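You operate a simulated robot arm through the tools that you are given. There is no shell and no other tool.

The job below is to be done with a simulated robot arm. You get a single attempt, and the scene is never put back.

Task
Dissolve the tablets in the SPARE and BLANK vials and tip both into the beaker.
Fine: low speed; stand the vials back, turn the mixer off; leave the third vial. Set down upright: what you pick out.

Only the result counts: the job must be done as asked and must still hold three seconds after the hand-in. Knocking over, shifting, dropping, spilling or breaking anything else fails it.

Robot
A 7-joint arm with a fingered hand, fixed in place. Base frame: the origin is on the floor under the middle of its stand, x ahead of it, y to its left, z up; the work surface is at about z = 80. Readings come in cm, rad, newtons and seconds.
With the tool pointing down near the work surface it reaches from about 20 to 80 cm from the base axis. Its first joint turns from -2.897 to 2.897 rad. Payload 4.9 kg.
Tool frame: the origin (TCP) lies between the finger pads and is the grasp point; the fingertips stand 3.2 cm ahead of it; z points along the fingers, y is the line along which they close. The gripper opens to 19.2 cm; its body begins 8.9 cm behind the TCP. The gripper is a hand of 3 fingers: y runs from the thumb to the fingers, the wrist lies at [0, 0, -26.7] in the tool frame, and closing takes about 1.5 s.
Orientation is that of the tool frame in the base frame, as a unit quaternion [w, x, y, z]. With the fingers straight down and closing along the base's y, the tool's x points along the base's -x, its y along +y and its z along -z.

Tools
- The arm moves only by the tool drive_tool. Its argument "moves" is a list of rows, each a list of 6 numbers: the shift along the base's x, y, z in cm, then the turn, a rotation vector about the base's x, y, z in rad. In form: [[tx, ty, tz, wx, wy, wz], ...]. A call has 1 to 20 rows; each row shifts and turns the commanded pose from where the row before left it. "hand" is the opening, from 0 (shut) to 1 (fully open), set as the call begins (left out, the last holds). Rows are played at 5 a second. More than 5 cm and 0.15 rad between two rows, or a gripper value outside its range, and nothing of the call is played. Where a pose cannot be reached the arm comes as near as it can. A force on the tool above 40 N (or 10 N above the force at the start of the call, whichever is more), or a blocked arm, ends the call early, and 0.2 s more pass. The fingers move at their own pace (about 15.3 cm/s each) and stop on an object; they squeeze with about 28 N. The grip force told is the motor's: it shows also when the fingers shut on nothing. Time passes only in rows, and 0.2 s behind the last, so rows that do not move let the fingers close. It gives the time, the measured TCP pose, the force on the tool (base axes), the opening and the grip force at its end, in the units of the frame above (readings bear some noise), with the torque about the TCP (base axes, N m) and any sound that the robot's microphone picked up, and new pictures: "show" is both (left out), scene, wrist or none.
- Cameras (640 x 400 px; columns grow to the right, rows downward): "scene" is fixed at [22.18, 65.05, 142.85]; the picture's right is [-0.93, -0.37, 0.00], its down [-0.24, 0.60, -0.77] and it looks along [0.28, -0.71, -0.64] (base axes); focal length 362 px, centre (320, 200). "wrist" rides on the gripper at [8, -4.6, -11.3] in the tool frame; the picture's right is [0.50, 0.87, 0.00], its down [-0.67, 0.39, -0.63] and it looks along [-0.55, 0.32, 0.78] (tool axes); focal length 226 px, centre (320, 200). There is no depth. A picture from a camera that has moved, and an enlarged one, comes with that camera's place and axes in the base frame and with its lens.
- finger_targets(finger1, finger2, thumb_bend): sets how far each is bent, from 0 (flat) to 100 (curled in); at 30 the hand is open as for a grip, at 70 the pads meet at the TCP. One left out holds its place. A second passes; each finger stops where it meets its share of the squeeze, and holds until it gets a number again. A gripper value or a shape takes the hand back. It gives what a move gives, with no picture; readings hold the bend of each and the force on the fingers (four entries, about 0 where the hand has none), thumb and palm.
- grasp_type(shape): the hand has 3 fingers and takes this shape, open, in about a second: jaw (thumb against the fingers, like two jaws); tri (thumb and two fingers); tip (a fingertip pinch); poke (one finger out to press); point (the index stretched); flat (the hand flat); cup (the hand cupped); fist (a fist). The gripper value then closes the fingers along that shape, each until it touches; the sizes above hold for jaw. It gives what a move gives, with no picture.
- zoom(camera, box): a new picture of the part [left, top, right, bottom] of that camera's present view, enlarged. No time passes.
- finish_job(): hands the job in; it is judged then, once.

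Places have to be worked out from the pictures, the camera data and where the tool is seen. Open the gripper and draw the arm clear of the work before you hand the job in, unless the task says otherwise.

The tools are called after "Request:" as name(argument=value, ...) on one line, values as JSON. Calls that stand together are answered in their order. drive_tool: Moves the arm, as the interface text tells. Its arguments: {"type":"object","properties":{"moves":{"type":"array"},"hand":{"type":"number"},"show":{"type":"string","enum":["both","scene","wrist","none"]}},"required":["moves"]} The other tools are called the same way: grasp_type (shape) gives the hand a shape; finger_targets (finger1, finger2, thumb_bend) moves the fingers one by one; zoom (camera, box) takes an enlarged picture of a part of a camera's view; finish_job () hands the job in.

At the start:

```text
clock: 0.0
tcp_pos: [58.67, 21.05, 116.98]
tcp_rot: [0.001, 0.0, 1.0, 0.0]
wrist_force: [0.3, 0.1, -0.5]
ft_torque: [-0.02, 0.01, -0.01]
grip_width: 19.17
finger_force: 0.1
shape: jaw
bend: [30.0, 30.0, 30.0]
finger forces: [0.0, 0.1, 0.0, 0.0, 0.0, 0.1]
```

scene: 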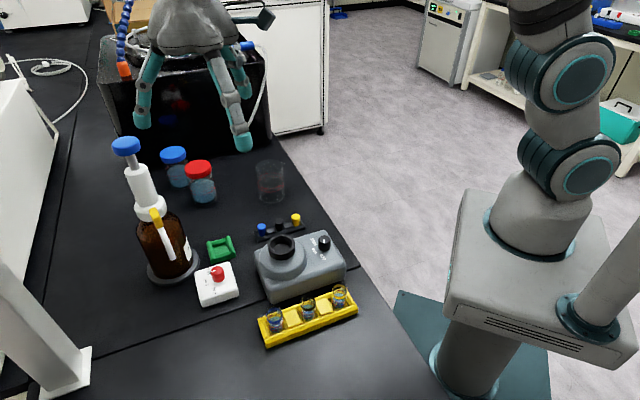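
wrist: 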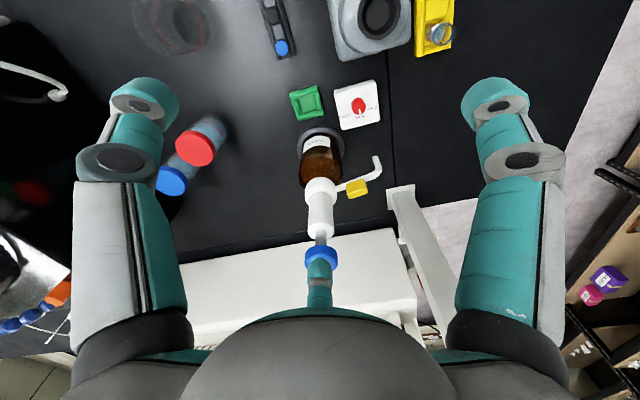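

I start by looking closely at the rack, the mixer and the other items before moving anything.

Request:
zoom(camera="scene", box=[240, 270, 370, 351])

Request:
zoom(camera="scene", box=[180, 200, 360, 312])

Request:
zoom(camera="scene", box=[100, 130, 320, 268])

Request:
zoom(camera="wrist", box=[230, 0, 470, 150])

```text
4.92 times, centred on (305, 310) of scene
camera zoom: at [22.18, 65.05, 142.85], right [-0.93, -0.37, 0.0], down [-0.24, 0.6, -0.77], along [0.28, -0.71, -0.64], focal length 1782 px, centre (394, -344)
```

zoom: 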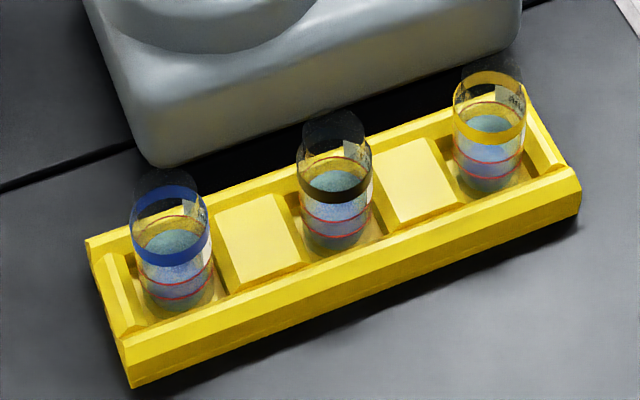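

```text
3.56 times, centred on (270, 256) of scene
camera zoom: at [22.18, 65.05, 142.85], right [-0.93, -0.37, 0.0], down [-0.24, 0.6, -0.77], along [0.28, -0.71, -0.64], focal length 1287 px, centre (498, 1)
```

zoom: 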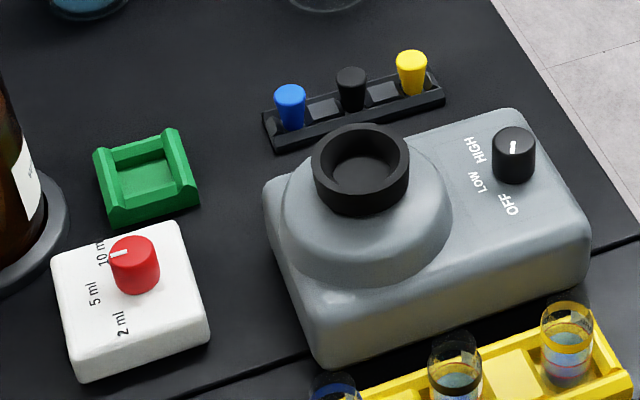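

```text
2.90 times, centred on (210, 199) of scene
camera zoom: at [22.18, 65.05, 142.85], right [-0.93, -0.37, 0.0], down [-0.24, 0.6, -0.77], along [0.28, -0.71, -0.64], focal length 1049 px, centre (639, 203)
```

zoom: 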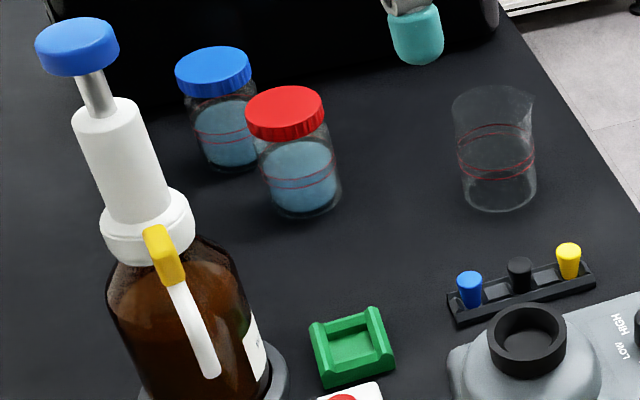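

```text
2.67 times, centred on (350, 75) of wrist
camera zoom: at [50.65, 16.56, 128.29], right [-0.5, 0.87, 0.0], down [0.67, 0.39, 0.63], along [0.55, 0.32, -0.78], focal length 603 px, centre (240, 533)
```

zoom: 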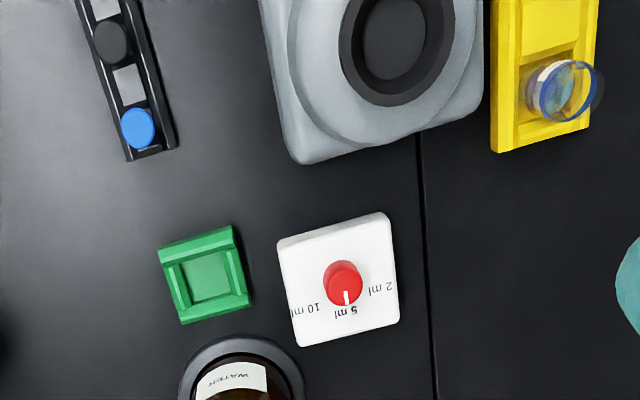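

The rack has three vials with blue, black and yellow bands. I zoom further to read their labels and see what is in them.

Request:
zoom(camera="scene", box=[328, 280, 360, 300])

Request:
zoom(camera="scene", box=[294, 292, 326, 322])

Request:
zoom(camera="scene", box=[260, 303, 292, 335])

Request:
zoom(camera="scene", box=[250, 150, 294, 206])

Request:
zoom(camera="scene", box=[150, 140, 230, 210])

Request:
zoom(camera="scene", box=[300, 225, 350, 265])

```text
16.00 times, centred on (344, 290) of scene
camera zoom: at [22.18, 65.05, 142.85], right [-0.93, -0.37, 0.0], down [-0.24, 0.6, -0.77], along [0.28, -0.71, -0.64], focal length 5792 px, centre (-64, -1240)
```

zoom: 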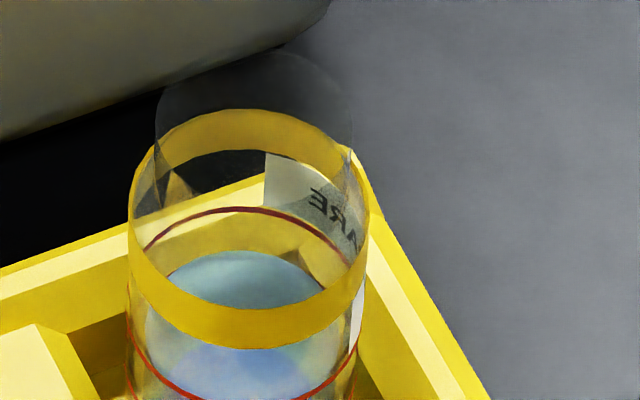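

```text
13.33 times, centred on (310, 307) of scene
camera zoom: at [22.18, 65.05, 142.85], right [-0.93, -0.37, 0.0], down [-0.24, 0.6, -0.77], along [0.28, -0.71, -0.64], focal length 4827 px, centre (453, -1227)
```

zoom: 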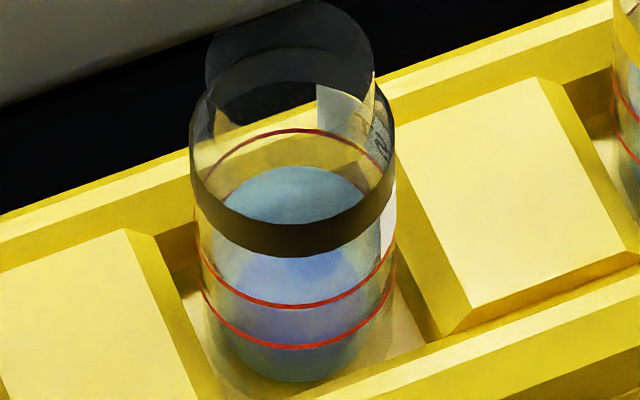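

```text
12.50 times, centred on (276, 319) of scene
camera zoom: at [22.18, 65.05, 142.85], right [-0.93, -0.37, 0.0], down [-0.24, 0.6, -0.77], along [0.28, -0.71, -0.64], focal length 4525 px, centre (870, -1288)
```

zoom: 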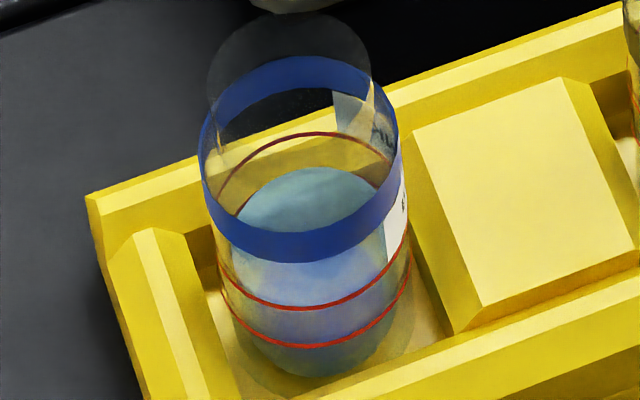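

```text
7.14 times, centred on (272, 178) of scene
camera zoom: at [22.18, 65.05, 142.85], right [-0.93, -0.37, 0.0], down [-0.24, 0.6, -0.77], along [0.28, -0.71, -0.64], focal length 2586 px, centre (663, 357)
```

zoom: 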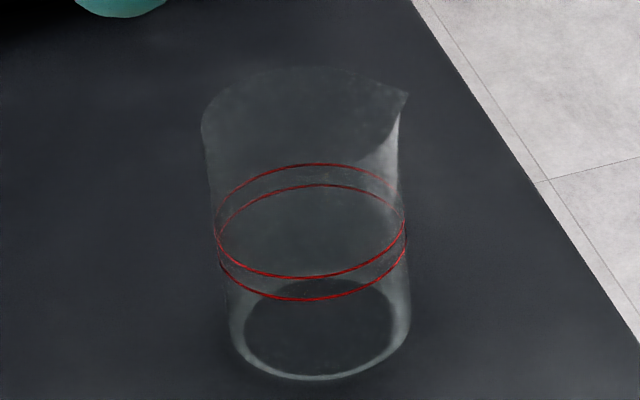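

```text
5.71 times, centred on (190, 175) of scene
camera zoom: at [22.18, 65.05, 142.85], right [-0.93, -0.37, 0.0], down [-0.24, 0.6, -0.77], along [0.28, -0.71, -0.64], focal length 2068 px, centre (1063, 343)
```

zoom: 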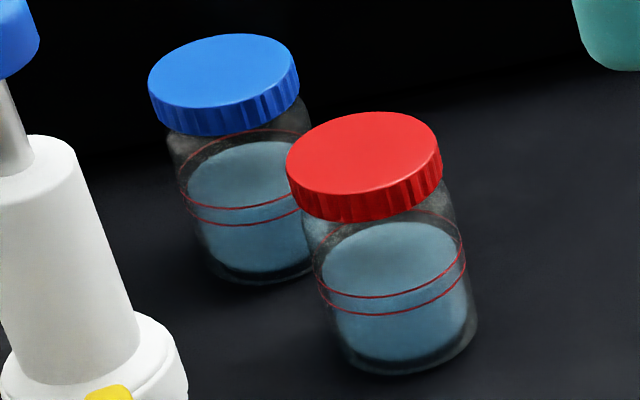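

```text
10.00 times, centred on (325, 245) of scene
camera zoom: at [22.18, 65.05, 142.85], right [-0.93, -0.37, 0.0], down [-0.24, 0.6, -0.77], along [0.28, -0.71, -0.64], focal length 3620 px, centre (270, -250)
```

zoom: 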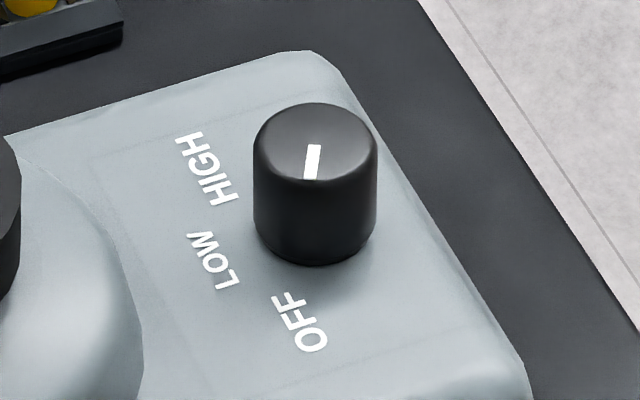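

SPARE reads on the yellow-banded vial. The other two labels face the robot base, so I move the wrist camera to the base side of the rack, at a height that stays clear, to read them.

Request:
drive_tool(moves=[[-4.0, 0.4, -1.0, 0, 0, 0], [-4.0, 0.4, -1.5, 0, 0, 0], [-4.0, 0.4, -1.5, 0, 0, 0], [-4.0, 0.4, -2.0, 0, 0, 0], [-4.0, 0.4, -2.0, 0, 0, 0], [-4.0, 0.4, -2.0, 0, 0, 0], [-4.0, 0.4, -2.0, 0, 0, 0]], show="both")

```text
clock: 1.6
tcp_pos: [30.47, 23.8, 104.98]
tcp_rot: [0.001, 0.0, 1.0, -0.001]
wrist_force: [0.2, -0.7, 0.1]
ft_torque: [0.05, -0.04, 0.03]
grip_width: 19.19
finger_force: 0.1
shape: jaw
bend: [30.0, 30.0, 30.0]
finger forces: [0.0, 0.0, 0.1, 0.0, 0.0, 0.0]
camera wrist: at [22.45, 19.45, 116.29], right [-0.5, 0.87, 0.0], down [0.67, 0.39, 0.63], along [0.55, 0.32, -0.77], focal length 226 px, centre (320, 200)
```

scene: 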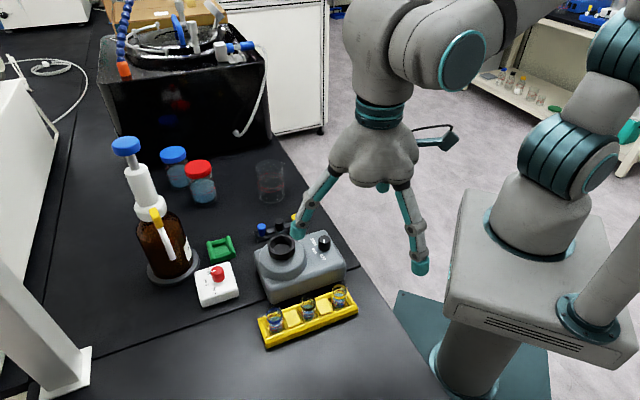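
wrist: 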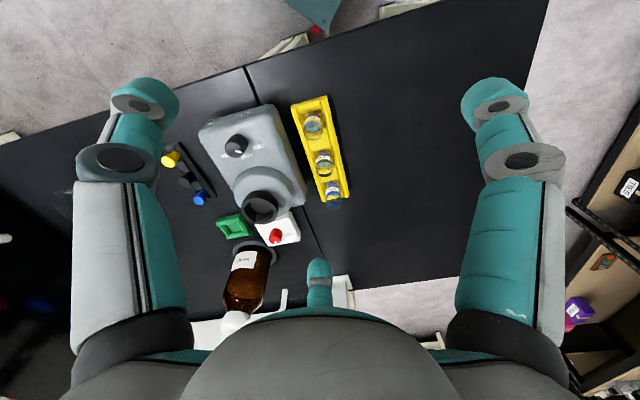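

From here the labels should face the camera; I enlarge the rack, the mixer and the bottle.

Request:
zoom(camera="wrist", box=[285, 90, 365, 215])

Request:
zoom(camera="wrist", box=[295, 105, 335, 140])

Request:
zoom(camera="wrist", box=[305, 145, 355, 210])

Request:
zoom(camera="wrist", box=[150, 90, 310, 250])

```text
3.20 times, centred on (325, 152) of wrist
camera zoom: at [22.45, 19.45, 116.29], right [-0.5, 0.87, 0.0], down [0.67, 0.39, 0.63], along [0.55, 0.32, -0.77], focal length 723 px, centre (304, 352)
```

zoom: 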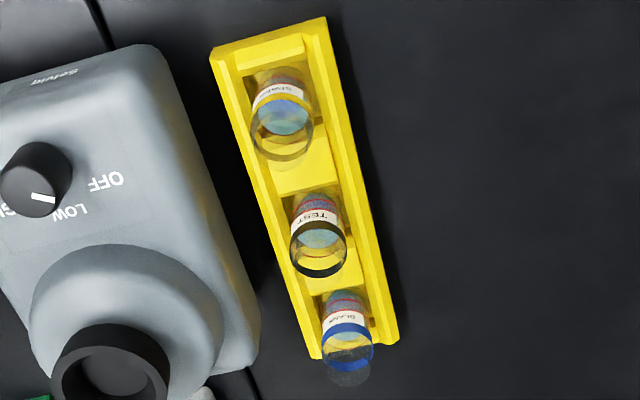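

```text
11.43 times, centred on (315, 122) of wrist
camera zoom: at [22.45, 19.45, 116.29], right [-0.5, 0.87, 0.0], down [0.67, 0.39, 0.63], along [0.55, 0.32, -0.77], focal length 2584 px, centre (377, 1086)
```

zoom: 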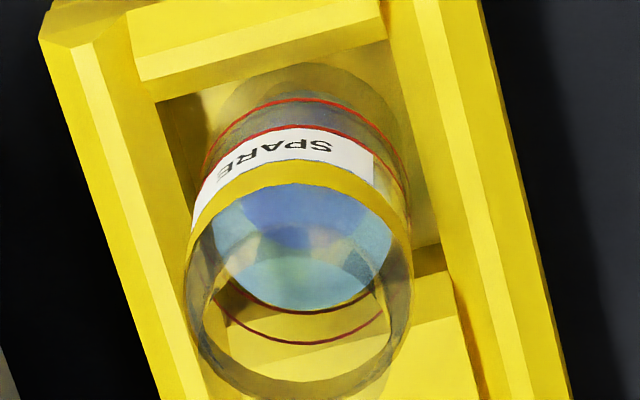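

```text
6.15 times, centred on (330, 178) of wrist
camera zoom: at [22.45, 19.45, 116.29], right [-0.5, 0.87, 0.0], down [0.67, 0.39, 0.63], along [0.55, 0.32, -0.77], focal length 1391 px, centre (258, 338)
```

zoom: 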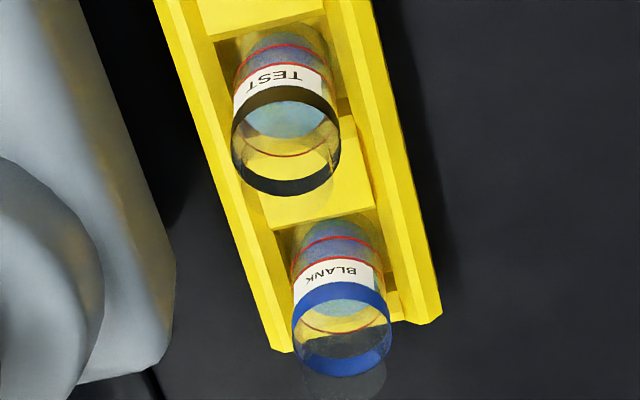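

```text
2.50 times, centred on (230, 170) of wrist
camera zoom: at [22.45, 19.45, 116.29], right [-0.5, 0.87, 0.0], down [0.67, 0.39, 0.63], along [0.55, 0.32, -0.77], focal length 565 px, centre (545, 275)
```

zoom: 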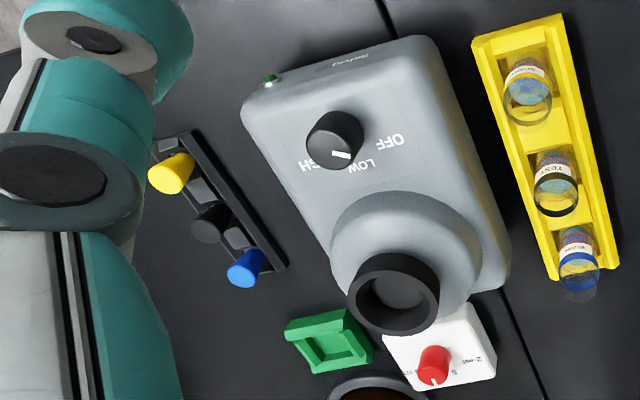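

The labels are clear: yellow is SPARE, black is TEST and must stay, blue is BLANK. I check the mixer knob's pointer and the vial contents more closely.

Request:
zoom(camera="wrist", box=[215, 120, 275, 165])

Request:
zoom(camera="wrist", box=[230, 170, 310, 230])

Request:
zoom(camera="scene", box=[252, 226, 312, 276])

```text
8.89 times, centred on (245, 142) of wrist
camera zoom: at [22.45, 19.45, 116.29], right [-0.5, 0.87, 0.0], down [0.67, 0.39, 0.63], along [0.55, 0.32, -0.77], focal length 2009 px, centre (987, 711)
```

zoom: 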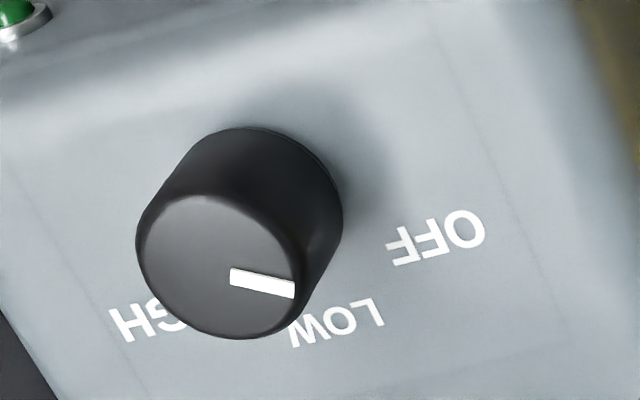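

```text
6.67 times, centred on (270, 200) of wrist
camera zoom: at [22.45, 19.45, 116.29], right [-0.5, 0.87, 0.0], down [0.67, 0.39, 0.63], along [0.55, 0.32, -0.77], focal length 1507 px, centre (653, 200)
```

zoom: 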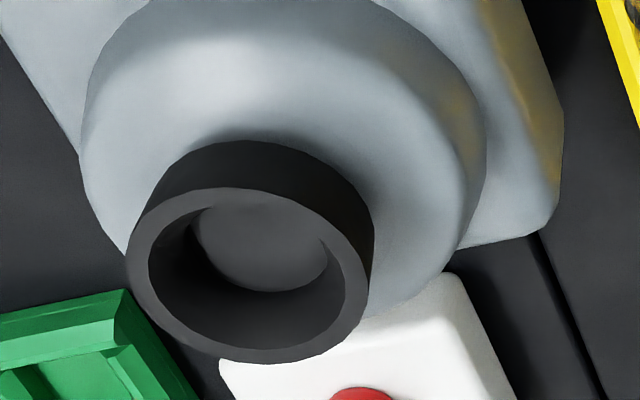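

```text
8.00 times, centred on (282, 251) of scene
camera zoom: at [22.18, 65.05, 142.85], right [-0.93, -0.37, 0.0], down [-0.24, 0.6, -0.77], along [0.28, -0.71, -0.64], focal length 2896 px, centre (624, -208)
```

zoom: 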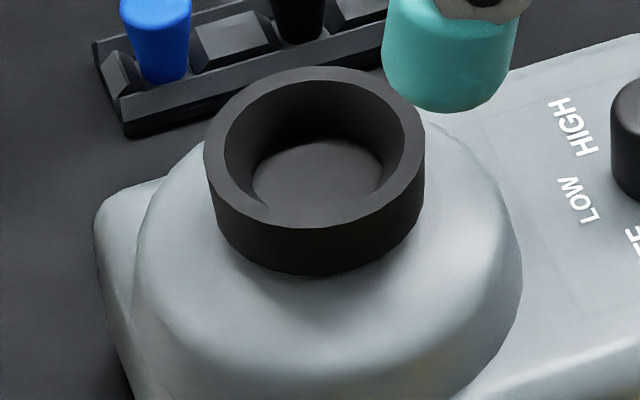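

The knob points at OFF; OFF→LOW is about a 60° clockwise turn seen from above. The knob base is at about (40.4, 16.5, 86.5) and the cup rim centre at (47, 23, 91). Before I choose a grasp I test how the hand closes in free space.

Request:
drive_tool(moves=[[0, 0, 3, 0, 0, 0], [0, 0, 0, 0, 0, 0], [0, 0, 0, 0, 0, 0], [0, 0, 0, 0, 0, 0], [0, 0, 0, 0, 0, 0]], hand=0.3, show="both")

Request:
zoom(camera="scene", box=[270, 100, 470, 280])

```text
clock: 2.8
tcp_pos: [30.75, 23.88, 107.9]
tcp_rot: [-0.001, 0.0, 1.0, 0.0]
wrist_force: [0.6, 0.4, 0.5]
ft_torque: [0.02, 0.0, 0.02]
grip_width: 5.81
finger_force: 0.0
shape: jaw
bend: [47.0, 47.0, 70.0]
finger forces: [0.0, 0.0, 0.1, 0.0, 0.1, 0.0]
camera wrist: at [22.68, 19.47, 119.23], right [-0.5, 0.87, 0.0], down [0.67, 0.39, 0.63], along [0.55, 0.32, -0.78], focal length 226 px, centre (320, 200)
```

scene: 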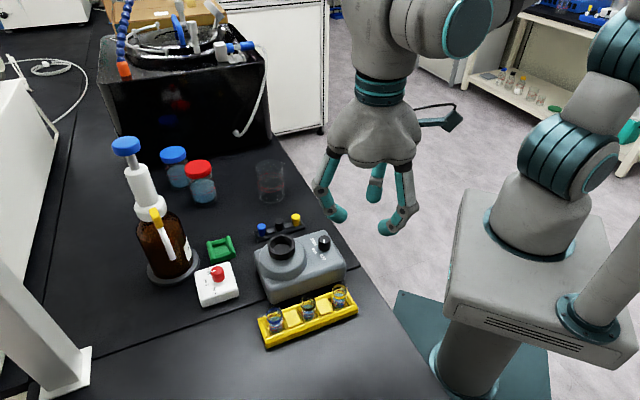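
wrist: 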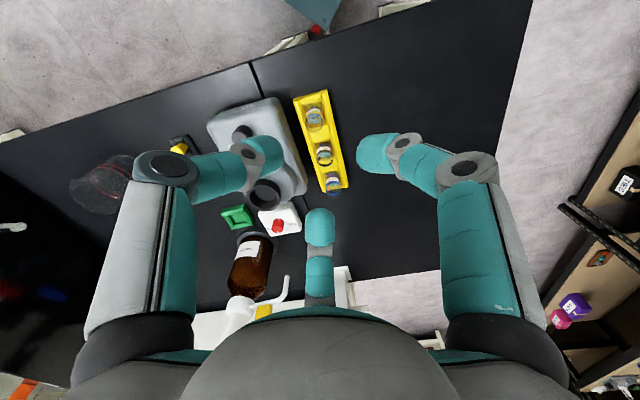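

```text
2.22 times, centred on (370, 190) of scene
camera zoom: at [22.18, 65.05, 142.85], right [-0.93, -0.37, 0.0], down [-0.24, 0.6, -0.77], along [0.28, -0.71, -0.64], focal length 804 px, centre (209, 222)
```

zoom: 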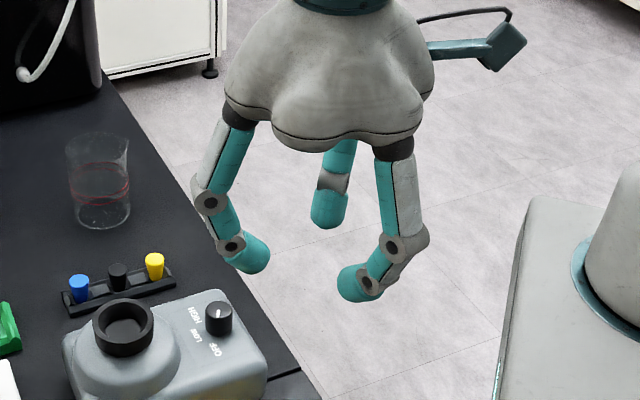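

The fingers close towards the middle from three sides, and the bends read unequal. I let it settle and check whether they are still moving.

Request:
drive_tool(moves=[[0, 0, 0, 0, 0, 0], [0, 0, 0, 0, 0, 0], [0, 0, 0, 0, 0, 0], [0, 0, 0, 0, 0, 0], [0, 0, 0, 0, 0, 0]], hand=0.0, show="both")

Request:
zoom(camera="scene", box=[300, 120, 440, 260])

```text
clock: 4.0
tcp_pos: [30.72, 23.83, 107.94]
tcp_rot: [0.0, 0.0, 1.0, 0.0]
wrist_force: [-1.2, 0.2, 0.4]
ft_torque: [0.01, -0.01, -0.03]
grip_width: 0.01
finger_force: 28.1
shape: jaw
bend: [70.0, 70.0, 70.0]
finger forces: [0.0, 0.0, 0.1, 0.0, 0.0, 0.0]
camera wrist: at [22.68, 19.47, 119.23], right [-0.5, 0.87, 0.0], down [0.67, 0.39, 0.63], along [0.55, 0.32, -0.78], focal length 226 px, centre (320, 200)
```

scene: 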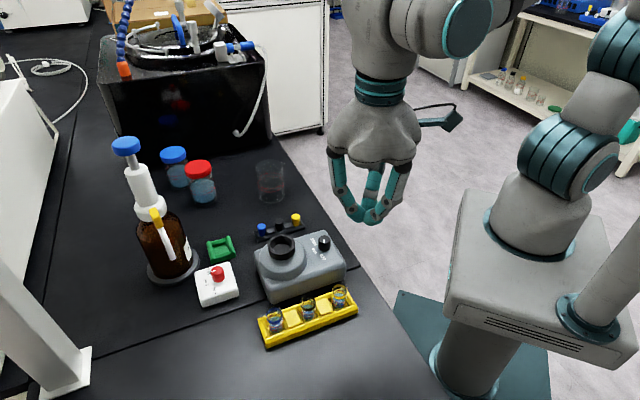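
wrist: 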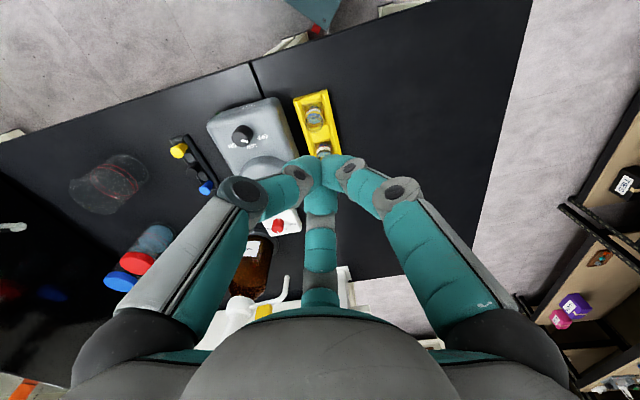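

```text
2.86 times, centred on (370, 190) of scene
camera zoom: at [22.18, 65.05, 142.85], right [-0.93, -0.37, 0.0], down [-0.24, 0.6, -0.77], along [0.28, -0.71, -0.64], focal length 1034 px, centre (177, 229)
```

zoom: 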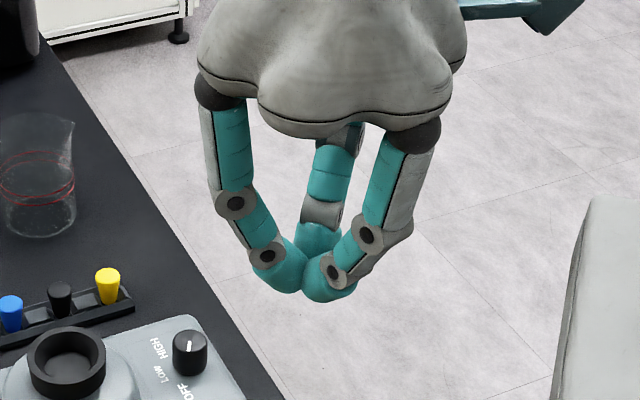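

All three fingers meet at the TCP. I now try the "tip" shape to see whether it gives a two-finger pinch that would suit a side grip.

Request:
grasp_type(shape="tip")

Request:
zoom(camera="scene", box=[270, 100, 470, 280])

Request:
zoom(camera="wrist", box=[0, 0, 640, 400])

```text
clock: 4.9
tcp_pos: [30.61, 23.85, 107.99]
tcp_rot: [0.0, 0.0, 1.0, -0.001]
wrist_force: [-0.4, 0.0, 0.4]
ft_torque: [0.04, 0.02, -0.02]
grip_width: 19.19
finger_force: 0.0
shape: tip
bend: [30.0, 30.0, 30.0]
finger forces: [0.0, 0.1, 0.1, 0.0, 0.0, 0.0]
```

```text
2.22 times, centred on (370, 190) of scene
camera zoom: at [22.18, 65.05, 142.85], right [-0.93, -0.37, 0.0], down [-0.24, 0.6, -0.77], along [0.28, -0.71, -0.64], focal length 804 px, centre (209, 222)
```

zoom: 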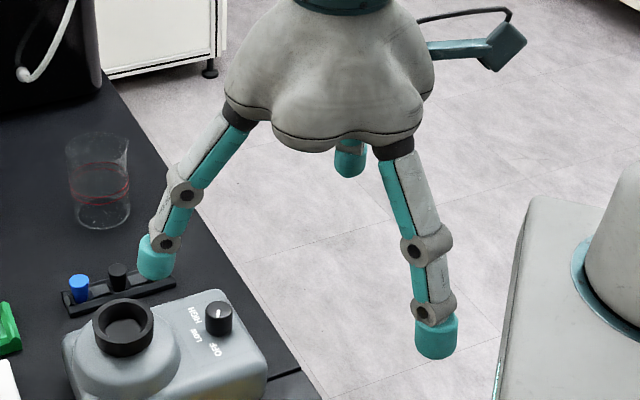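

```text
1.00 times, centred on (320, 200) of wrist (not enlarged: the box is as wide or as high as the picture)
camera zoom: at [22.68, 19.47, 119.23], right [-0.5, 0.87, 0.0], down [0.67, 0.39, 0.63], along [0.55, 0.32, -0.78], focal length 226 px, centre (320, 200)
```

zoom: 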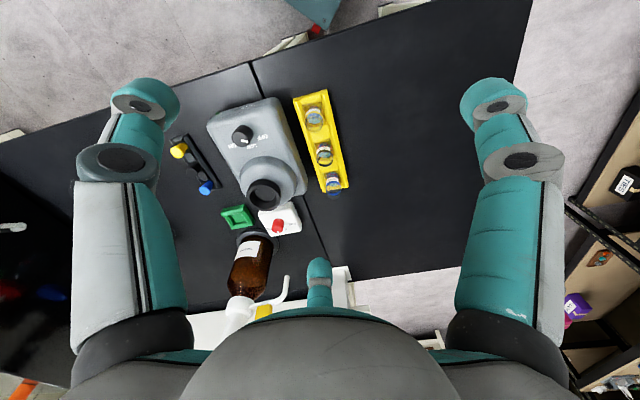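

"Tip" looks the same when open; I close it most of the way to see how the fingers meet.

Request:
drive_tool(moves=[[0, 0, 0, 0, 0, 0], [0, 0, 0, 0, 0, 0], [0, 0, 0, 0, 0, 0], [0, 0, 0, 0, 0, 0], [0, 0, 0, 0, 0, 0], [0, 0, 0, 0, 0, 0], [0, 0, 0, 0, 0, 0]], hand=0.2, show="wrist")

Request:
zoom(camera="scene", box=[300, 120, 440, 260])

```text
clock: 6.5
tcp_pos: [30.7, 23.93, 107.87]
tcp_rot: [0.0, 0.0, 1.0, 0.0]
wrist_force: [0.2, -0.4, -0.3]
ft_torque: [0.01, 0.0, -0.04]
grip_width: 3.87
finger_force: 0.0
shape: tip
bend: [77.0, 77.0, 70.0]
finger forces: [0.0, 0.0, 0.0, 0.0, 0.0, 0.2]
camera wrist: at [22.68, 19.47, 119.23], right [-0.5, 0.87, 0.0], down [0.67, 0.39, 0.63], along [0.55, 0.32, -0.78], focal length 226 px, centre (320, 200)
```

wrist: 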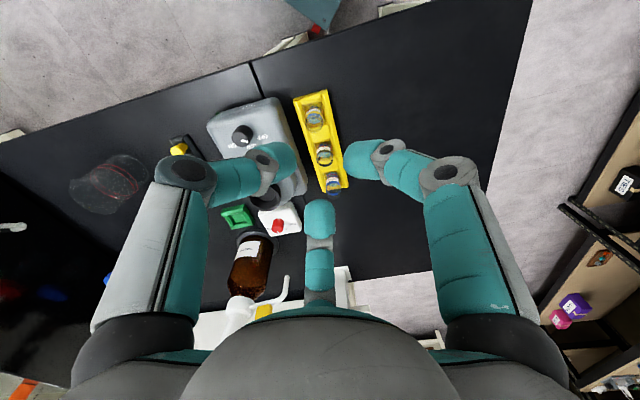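

```text
2.86 times, centred on (370, 190) of scene
camera zoom: at [22.18, 65.05, 142.85], right [-0.93, -0.37, 0.0], down [-0.24, 0.6, -0.77], along [0.28, -0.71, -0.64], focal length 1034 px, centre (177, 229)
```

zoom: 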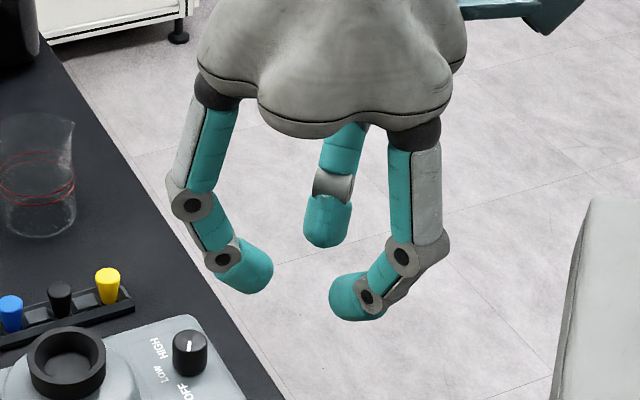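

All shapes close the same way, as a three-finger chuck round the tool axis, so I would hold the vials from above and pour with the hand tipped past horizontal, thumb on top. I first dry-run that pose with an empty hand: move clear over the table edge side and yaw the hand.

Request:
drive_tool(moves=[[1.8, -3.6, 1.0, 0, 0, 0.0], [1.8, -3.6, 1.0, 0, 0, 0.1], [1.8, -3.6, 1.0, 0, 0, 0.14], [1.8, -3.6, 1.0, 0, 0, 0.14], [1.8, -3.6, 1.0, 0, 0, 0.14], [1.8, -3.6, 1.0, 0, 0, 0.14], [1.8, -3.6, 1.0, 0, 0, 0.14], [1.8, -3.6, 0.0, 0, 0, 0.14], [0, 0, 0, 0, 0, 0.14], [0, 0, 0, 0, 0, 0.14], [0, 0, 0, 0, 0, 0.14], [0, 0, 0, 0, 0, 0.14], [0, 0, 0, 0, 0, 0.14], [0, 0, 0, 0, 0, 0.14], [0, 0, 0, 0, 0, 0.14], [0, 0, 0, 0, 0, 0.14], [0, 0, 0, 0, 0, 0.14], [0, 0, 0, 0, 0, 0.0]], show="scene")

```text
clock: 10.3
tcp_pos: [34.31, 19.19, 113.65]
tcp_rot: [0.003, 0.886, -0.463, 0.011]
wrist_force: [0.1, 0.7, -1.0]
ft_torque: [-0.01, 0.04, 0.0]
grip_width: 3.84
finger_force: 0.0
shape: tip
bend: [77.0, 77.0, 70.0]
finger forces: [0.1, 0.1, 0.0, 0.0, 0.1, 0.0]
out of reach, approached as far as the arm can: row 13, 14, 15, 16, 17
```

scene: 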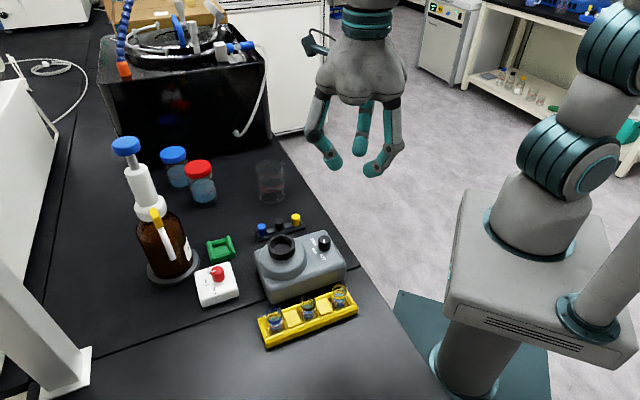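

The yaw ran into a joint limit past about +90° and the arm drifted off position. I turn back and see where the commanded pose really is.

Request:
drive_tool(moves=[[0, 0, 0, 0, 0, -0.14], [0, 0, 0, 0, 0, -0.14], [0, 0, 0, 0, 0, -0.14], [0, 0, 0, 0, 0, -0.14], [0, 0, 0, 0, 0, -0.14], [0, 0, 0, 0, 0, -0.14], [0, 0, 0, 0, 0, 0]], show="scene")

```text
clock: 11.9
tcp_pos: [34.3, 19.32, 113.82]
tcp_rot: [-0.001, -0.628, 0.778, 0.001]
wrist_force: [0.2, -0.2, -0.3]
ft_torque: [-0.01, 0.01, -0.01]
grip_width: 3.85
finger_force: 0.0
shape: tip
bend: [77.0, 77.0, 70.0]
finger forces: [0.0, 0.0, 0.0, 0.0, 0.1, 0.0]
```

scene: 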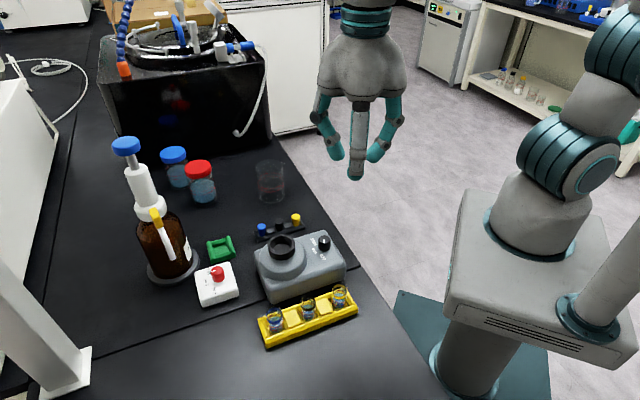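

The commanded pose restarts from where the arm really is, and yaw relative to the base azimuth must stay under about +95°. Any gap between two fingers can face down, so I choose yaw +15° and test tipping the hand towards the (+x,+y) diagonal near the beaker, up high.

Request:
drive_tool(moves=[[3.2, -2.66, 0, 0, 0, -0.137], [3.2, -2.66, 0, 0, 0, -0.137], [3.2, -2.66, 0, 0, 0, -0.137], [3.2, -2.66, 0, 0, 0, -0.137], [3.2, -2.66, 0, 0, 0, -0.137], [3.2, -2.66, 0, 0, 0, -0.137], [3.2, -2.66, 0, 0, 0, -0.137], [3.2, -2.66, 0, 0, 0, -0.137]], show="none")

Request:
drive_tool(moves=[[0, 0, 0, 0.1, -0.1, 0], [0, 0, 0, 0.1, -0.1, 0], [0, 0, 0, 0.1, -0.1, 0], [0, 0, 0, 0.1, -0.1, 0], [0, 0, 0, 0.1, -0.1, 0], [0, 0, 0, 0.1, -0.1, 0], [0, 0, 0, 0.1, -0.1, 0], [0, 0, 0, 0.1, -0.1, 0], [0, 0, 0, 0.1, -0.1, 0], [0, 0, 0, 0.1, -0.1, 0]], show="scene")

```text
clock: 13.7
tcp_pos: [60.24, -2.0, 113.66]
tcp_rot: [0.001, -0.131, 0.991, 0.0]
wrist_force: [0.3, -0.4, 0.7]
ft_torque: [-0.02, -0.01, 0.0]
grip_width: 3.84
finger_force: 0.1
shape: tip
bend: [77.0, 77.0, 70.0]
finger forces: [0.0, 0.0, 0.0, 0.1, 0.0, 0.1]
```

```text
clock: 15.9
tcp_pos: [59.87, -2.06, 112.99]
tcp_rot: [0.512, -0.096, 0.755, 0.398]
wrist_force: [-1.1, 1.3, -7.5]
ft_torque: [0.53, -0.47, -0.04]
grip_width: 3.85
finger_force: 0.0
shape: tip
bend: [77.0, 77.0, 70.0]
finger forces: [0.0, 0.0, 0.0, 0.0, 0.0, 0.1]
```

scene: 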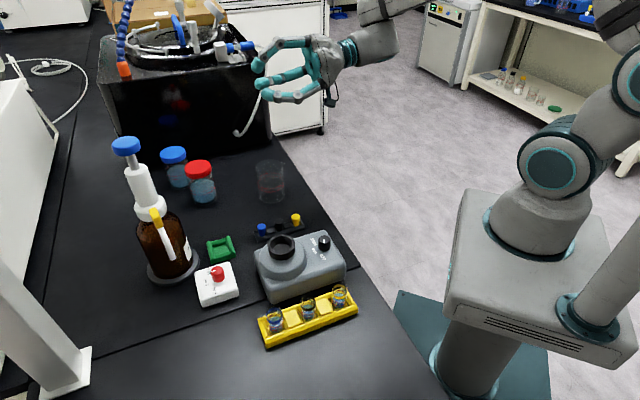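

The hand reached 81° of tip without trouble. I continue to about 105° and then lower towards pouring height, holding well back from the beaker to test reach only.

Request:
drive_tool(moves=[[0, 0, 0, 0.1, -0.1, 0], [0, 0, 0, 0.1, -0.1, 0], [0, 0, 0, 0.1, -0.1, 0], [0, 0, 0, 0, 0, 0]], show="scene")

```text
clock: 16.9
tcp_pos: [60.82, -3.99, 118.36]
tcp_rot: [0.623, -0.077, 0.606, 0.489]
wrist_force: [-0.3, 0.9, 0.0]
ft_torque: [0.04, -0.02, -0.01]
grip_width: 3.85
finger_force: 0.0
shape: tip
bend: [77.0, 77.0, 70.0]
finger forces: [0.0, 0.0, 0.0, 0.0, 0.0, 0.0]
out of reach, approached as far as the arm can: row 2, 3
```

scene: 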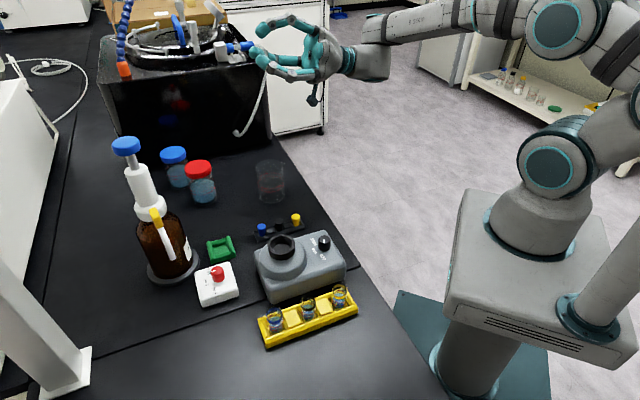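

With this heading the reach limit is about 95° of tip at that height. I swing the heading towards +y (hand coming from the off-table side), which should leave the wrist more range.

Request:
drive_tool(moves=[[0, 0, 0, 0, 0, 0.13], [0, 0, 0, 0, 0, 0.13], [0, 0, 0, 0, 0, 0.13], [0, 0, 0, 0, 0, 0.13], [0, 0, 0, 0, 0, 0.13], [0, 0, 0, 0, 0, 0.13]], show="none")

Request:
drive_tool(moves=[[0, 0.5, -2, 0, 0, 0], [0, 0.5, -2, 0, 0, 0], [0, 0.5, -2, 0, 0, 0], [0, 0.5, -2, 0, 0, 0], [0, 0, -2, 0, 0, 0], [0, 0, 0, 0, 0, 0]], show="scene")

```text
clock: 18.3
tcp_pos: [62.34, -1.36, 118.82]
tcp_rot: [0.405, -0.294, 0.531, 0.684]
wrist_force: [1.0, -0.1, -1.2]
ft_torque: [0.1, -0.05, 0.04]
grip_width: 3.88
finger_force: 0.1
shape: tip
bend: [77.0, 77.0, 70.0]
finger forces: [0.0, 0.0, 0.0, 0.1, 0.0, 0.0]
out of reach, approached as far as the arm can: row 6
```

```text
clock: 19.7
tcp_pos: [62.71, 1.45, 108.93]
tcp_rot: [0.401, -0.301, 0.527, 0.686]
wrist_force: [0.1, -0.7, -0.5]
ft_torque: [-0.05, 0.01, -0.01]
grip_width: 3.84
finger_force: 0.0
shape: tip
bend: [77.0, 77.0, 70.0]
finger forces: [0.0, 0.0, 0.0, 0.0, 0.1, 0.0]
out of reach, approached as far as the arm can: row 1
```

scene: 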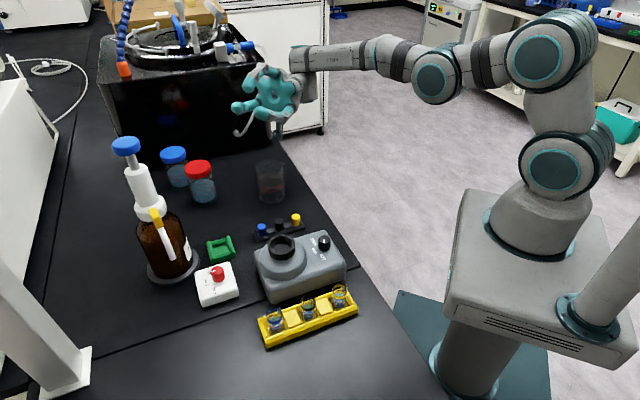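

The pose with the tool heading +y, tipped 105°, is reachable and a finger gap faces straight down. I lower to z≈99 to confirm reach closer to pouring height, while staying well above the beaker rim (≈89.5).

Request:
drive_tool(moves=[[0, -0.5, -2, 0, 0, 0], [0, -0.5, -2, 0, 0, 0], [0, -0.5, -2, 0, 0, 0], [0, -0.5, -2, 0, 0, 0], [0, 0, -1.9, 0, 0, 0], [0, 0, 0, 0, 0, 0]], show="both")

Request:
zoom(camera="scene", box=[200, 60, 400, 230])

```text
clock: 21.1
tcp_pos: [63.87, 1.73, 99.4]
tcp_rot: [0.402, -0.301, 0.529, 0.685]
wrist_force: [-0.9, -0.4, -0.3]
ft_torque: [-0.01, 0.0, -0.01]
grip_width: 3.84
finger_force: 0.1
shape: tip
bend: [77.0, 77.0, 70.0]
finger forces: [0.1, 0.0, 0.1, 0.0, 0.1, 0.1]
out of reach, approached as far as the arm can: row 1, 2, 3, 4
camera wrist: at [63.69, -6.66, 87.4], right [-1.0, 0.01, 0.0], down [-0.01, -0.81, 0.58], along [0.01, 0.58, 0.81], focal length 226 px, centre (320, 200)
```

scene: 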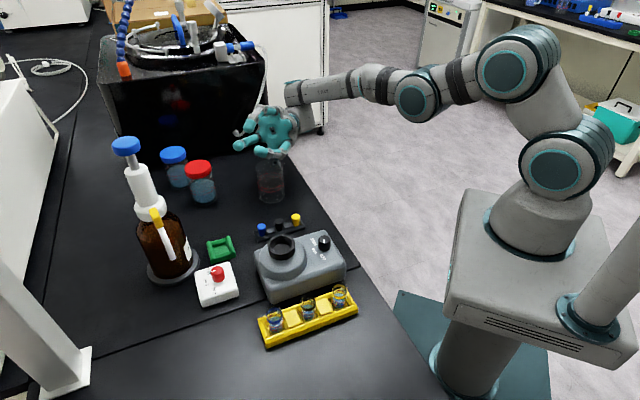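
wrist: 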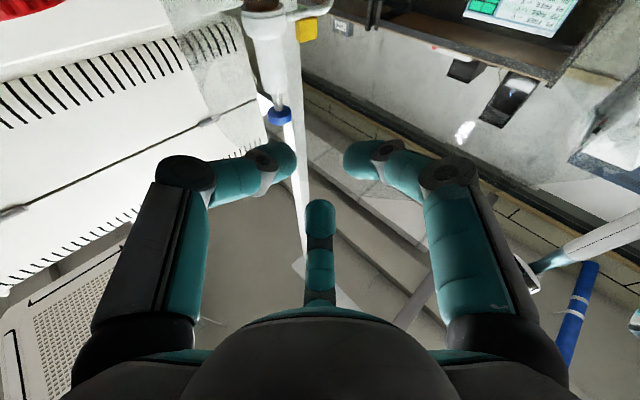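

```text
2.35 times, centred on (300, 145) of scene
camera zoom: at [22.18, 65.05, 142.85], right [-0.93, -0.37, 0.0], down [-0.24, 0.6, -0.77], along [0.28, -0.71, -0.64], focal length 852 px, centre (367, 329)
```

zoom: 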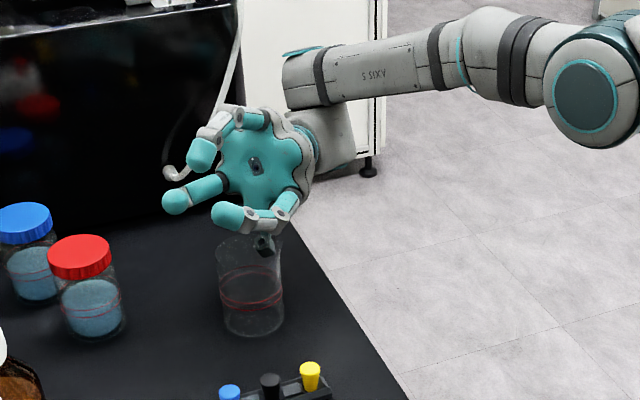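

The pose works, but the wrist camera is mounted in the gap I had turned downwards and hangs beside the beaker, so I must use a different gap. I raise straight up and then roll the hand 120° about its own axis.

Request:
drive_tool(moves=[[0, 0.3, 2.5, 0, 0, 0], [0, 0.3, 3, 0, 0, 0], [0, 0, 3, 0, 0, 0], [0, 0, 3, 0, 0, 0], [0, 0, 3, 0, 0, 0], [0, 0, 0, 0, 0, -0.1], [0, 0, 0, 0, 0, -0.1], [0, 0, 0, 0, 0, -0.1], [0, 0, 0, 0, 0, 0]], show="none")

```text
clock: 23.1
tcp_pos: [63.73, 2.26, 113.84]
tcp_rot: [0.498, -0.221, 0.565, 0.62]
wrist_force: [0.1, 0.8, 0.4]
ft_torque: [-0.04, -0.01, 0.01]
grip_width: 3.87
finger_force: 0.0
shape: tip
bend: [77.0, 77.0, 70.0]
finger forces: [0.0, 0.0, 0.0, 0.0, 0.0, 0.1]
```

Now I roll the hand +120° about the tool axis so the camera goes up to the side.

Request:
drive_tool(moves=[[0, 0, 0, 0.0432, 0.1375, 0.0394], [0, 0, 0, 0.0432, 0.1375, 0.0394], [0, 0, 0, 0.0432, 0.1375, 0.0394], [0, 0, 0, 0.0432, 0.1375, 0.0394], [0, 0, 0, 0.0432, 0.1375, 0.0394], [0, 0, 0, 0.0432, 0.1375, 0.0394], [0, 0, 0, 0.0432, 0.1375, 0.0394], [0, 0, 0, 0.0432, 0.1375, 0.0394], [0, 0, 0, 0.0432, 0.1375, 0.0394], [0, 0, 0, 0.0432, 0.1375, 0.0394], [0, 0, 0, 0.0432, 0.1375, 0.0394], [0, 0, 0, 0.0432, 0.1375, 0.0394], [0, 0, 0, 0.0432, 0.1375, 0.0394], [0, 0, 0, 0.0432, 0.1375, 0.0394]], show="scene")

Request:
zoom(camera="scene", box=[200, 0, 400, 220])

```text
clock: 26.1
tcp_pos: [63.75, 2.25, 113.8]
tcp_rot: [-0.288, 0.379, 0.474, 0.741]
wrist_force: [-0.3, 0.7, -1.3]
ft_torque: [0.01, 0.02, 0.02]
grip_width: 3.82
finger_force: 0.2
shape: tip
bend: [77.0, 77.0, 70.0]
finger forces: [0.1, 0.0, 0.0, 0.1, 0.1, 0.0]
```

scene: 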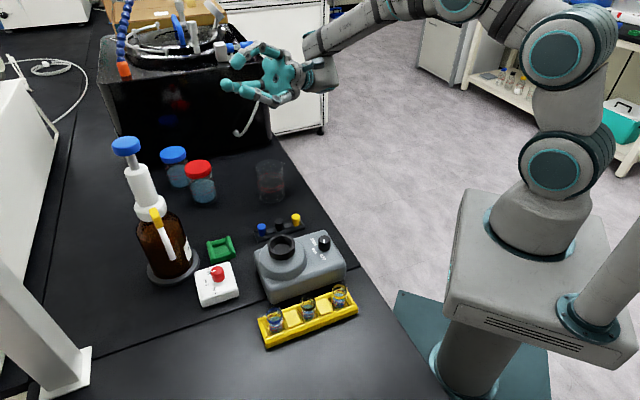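

```text
1.82 times, centred on (300, 110) of scene
camera zoom: at [22.18, 65.05, 142.85], right [-0.93, -0.37, 0.0], down [-0.24, 0.6, -0.77], along [0.28, -0.71, -0.64], focal length 658 px, centre (356, 364)
```

zoom: 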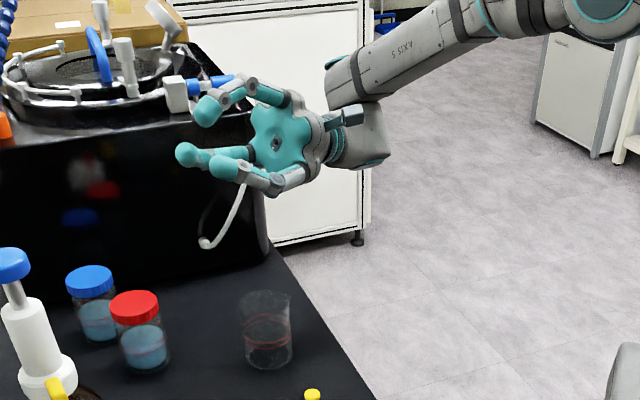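

Good: one finger on top, the gap down, the camera off to the upper side. I test lowering over the beaker to z≈98 with this heading.

Request:
drive_tool(moves=[[0, -0.3, -2, 0, 0, 0], [0, -0.3, -2, 0, 0, 0], [0, -0.3, -2, 0, 0, 0], [0, -0.3, -2, 0, 0, 0], [0, -0.4, -2, 0, 0, 0], [0, -0.4, -2, 0, 0, 0], [0, -0.4, -2, 0, 0, 0], [0, -0.5, -1.8, 0, 0, 0], [0, 0, 0, 0, 0, 0]], show="scene")

Request:
zoom(camera="scene", box=[200, 60, 400, 230])

```text
clock: 28.1
tcp_pos: [63.7, -0.68, 98.01]
tcp_rot: [-0.287, 0.379, 0.474, 0.741]
wrist_force: [0.4, 0.8, -0.2]
ft_torque: [0.04, 0.03, -0.01]
grip_width: 3.88
finger_force: 0.0
shape: tip
bend: [77.0, 77.0, 70.0]
finger forces: [0.0, 0.0, 0.0, 0.0, 0.0, 0.1]
```

scene: 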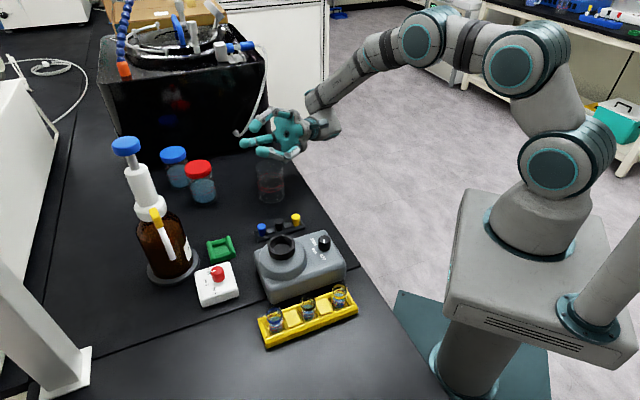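

```text
2.35 times, centred on (300, 145) of scene
camera zoom: at [22.18, 65.05, 142.85], right [-0.93, -0.37, 0.0], down [-0.24, 0.6, -0.77], along [0.28, -0.71, -0.64], focal length 852 px, centre (367, 329)
```

zoom: 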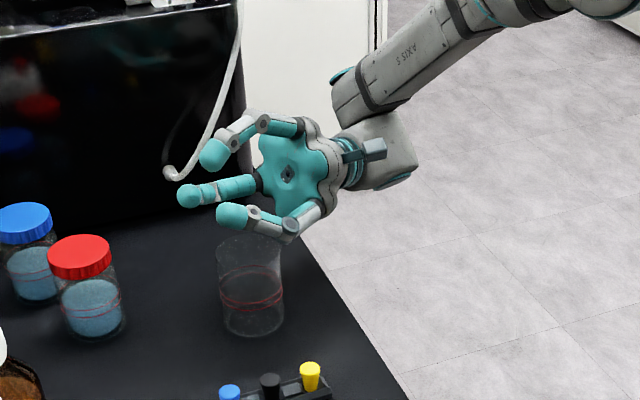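

The pouring pose is confirmed at about (63.7, −0.7, 98), and the beaker centre works out to (63.0, −1.9). Now I back out: straight up, then untip to vertical, before going to the mixer knob.

Request:
drive_tool(moves=[[0, 0, 3, 0, 0, 0], [0, 0.3, 3, 0, 0, 0], [0, 0.3, 3, 0, 0, 0], [0, 0.3, 3, 0, 0, 0], [0, 0.3, 3, 0, 0, 0], [0, 0, 0, -0.134, 0.042, 0], [0, 0, 0, -0.134, 0.042, 0], [0, 0, 0, -0.134, 0.042, 0], [0, 0, 0, -0.134, 0.042, 0], [0, 0, 0, -0.134, 0.042, 0], [0, 0, 0, -0.134, 0.042, 0], [0, 0, 0, -0.134, 0.042, 0], [0, 0, 0, -0.134, 0.042, 0], [0, 0, 0, -0.134, 0.042, 0], [0, 0, 0, -0.134, 0.042, 0], [0, 0, 0, -0.134, 0.042, 0], [0, 0, 0, -0.134, 0.042, 0], [0, 0, 0, -0.134, 0.042, 0]], show="none")

```text
clock: 31.9
tcp_pos: [63.76, 0.53, 113.1]
tcp_rot: [0.0, 0.623, 0.782, 0.005]
wrist_force: [0.3, -0.5, 0.9]
ft_torque: [0.02, 0.0, -0.02]
grip_width: 3.84
finger_force: 0.0
shape: tip
bend: [77.0, 77.0, 70.0]
finger forces: [0.0, 0.0, 0.0, 0.1, 0.0, 0.0]
```

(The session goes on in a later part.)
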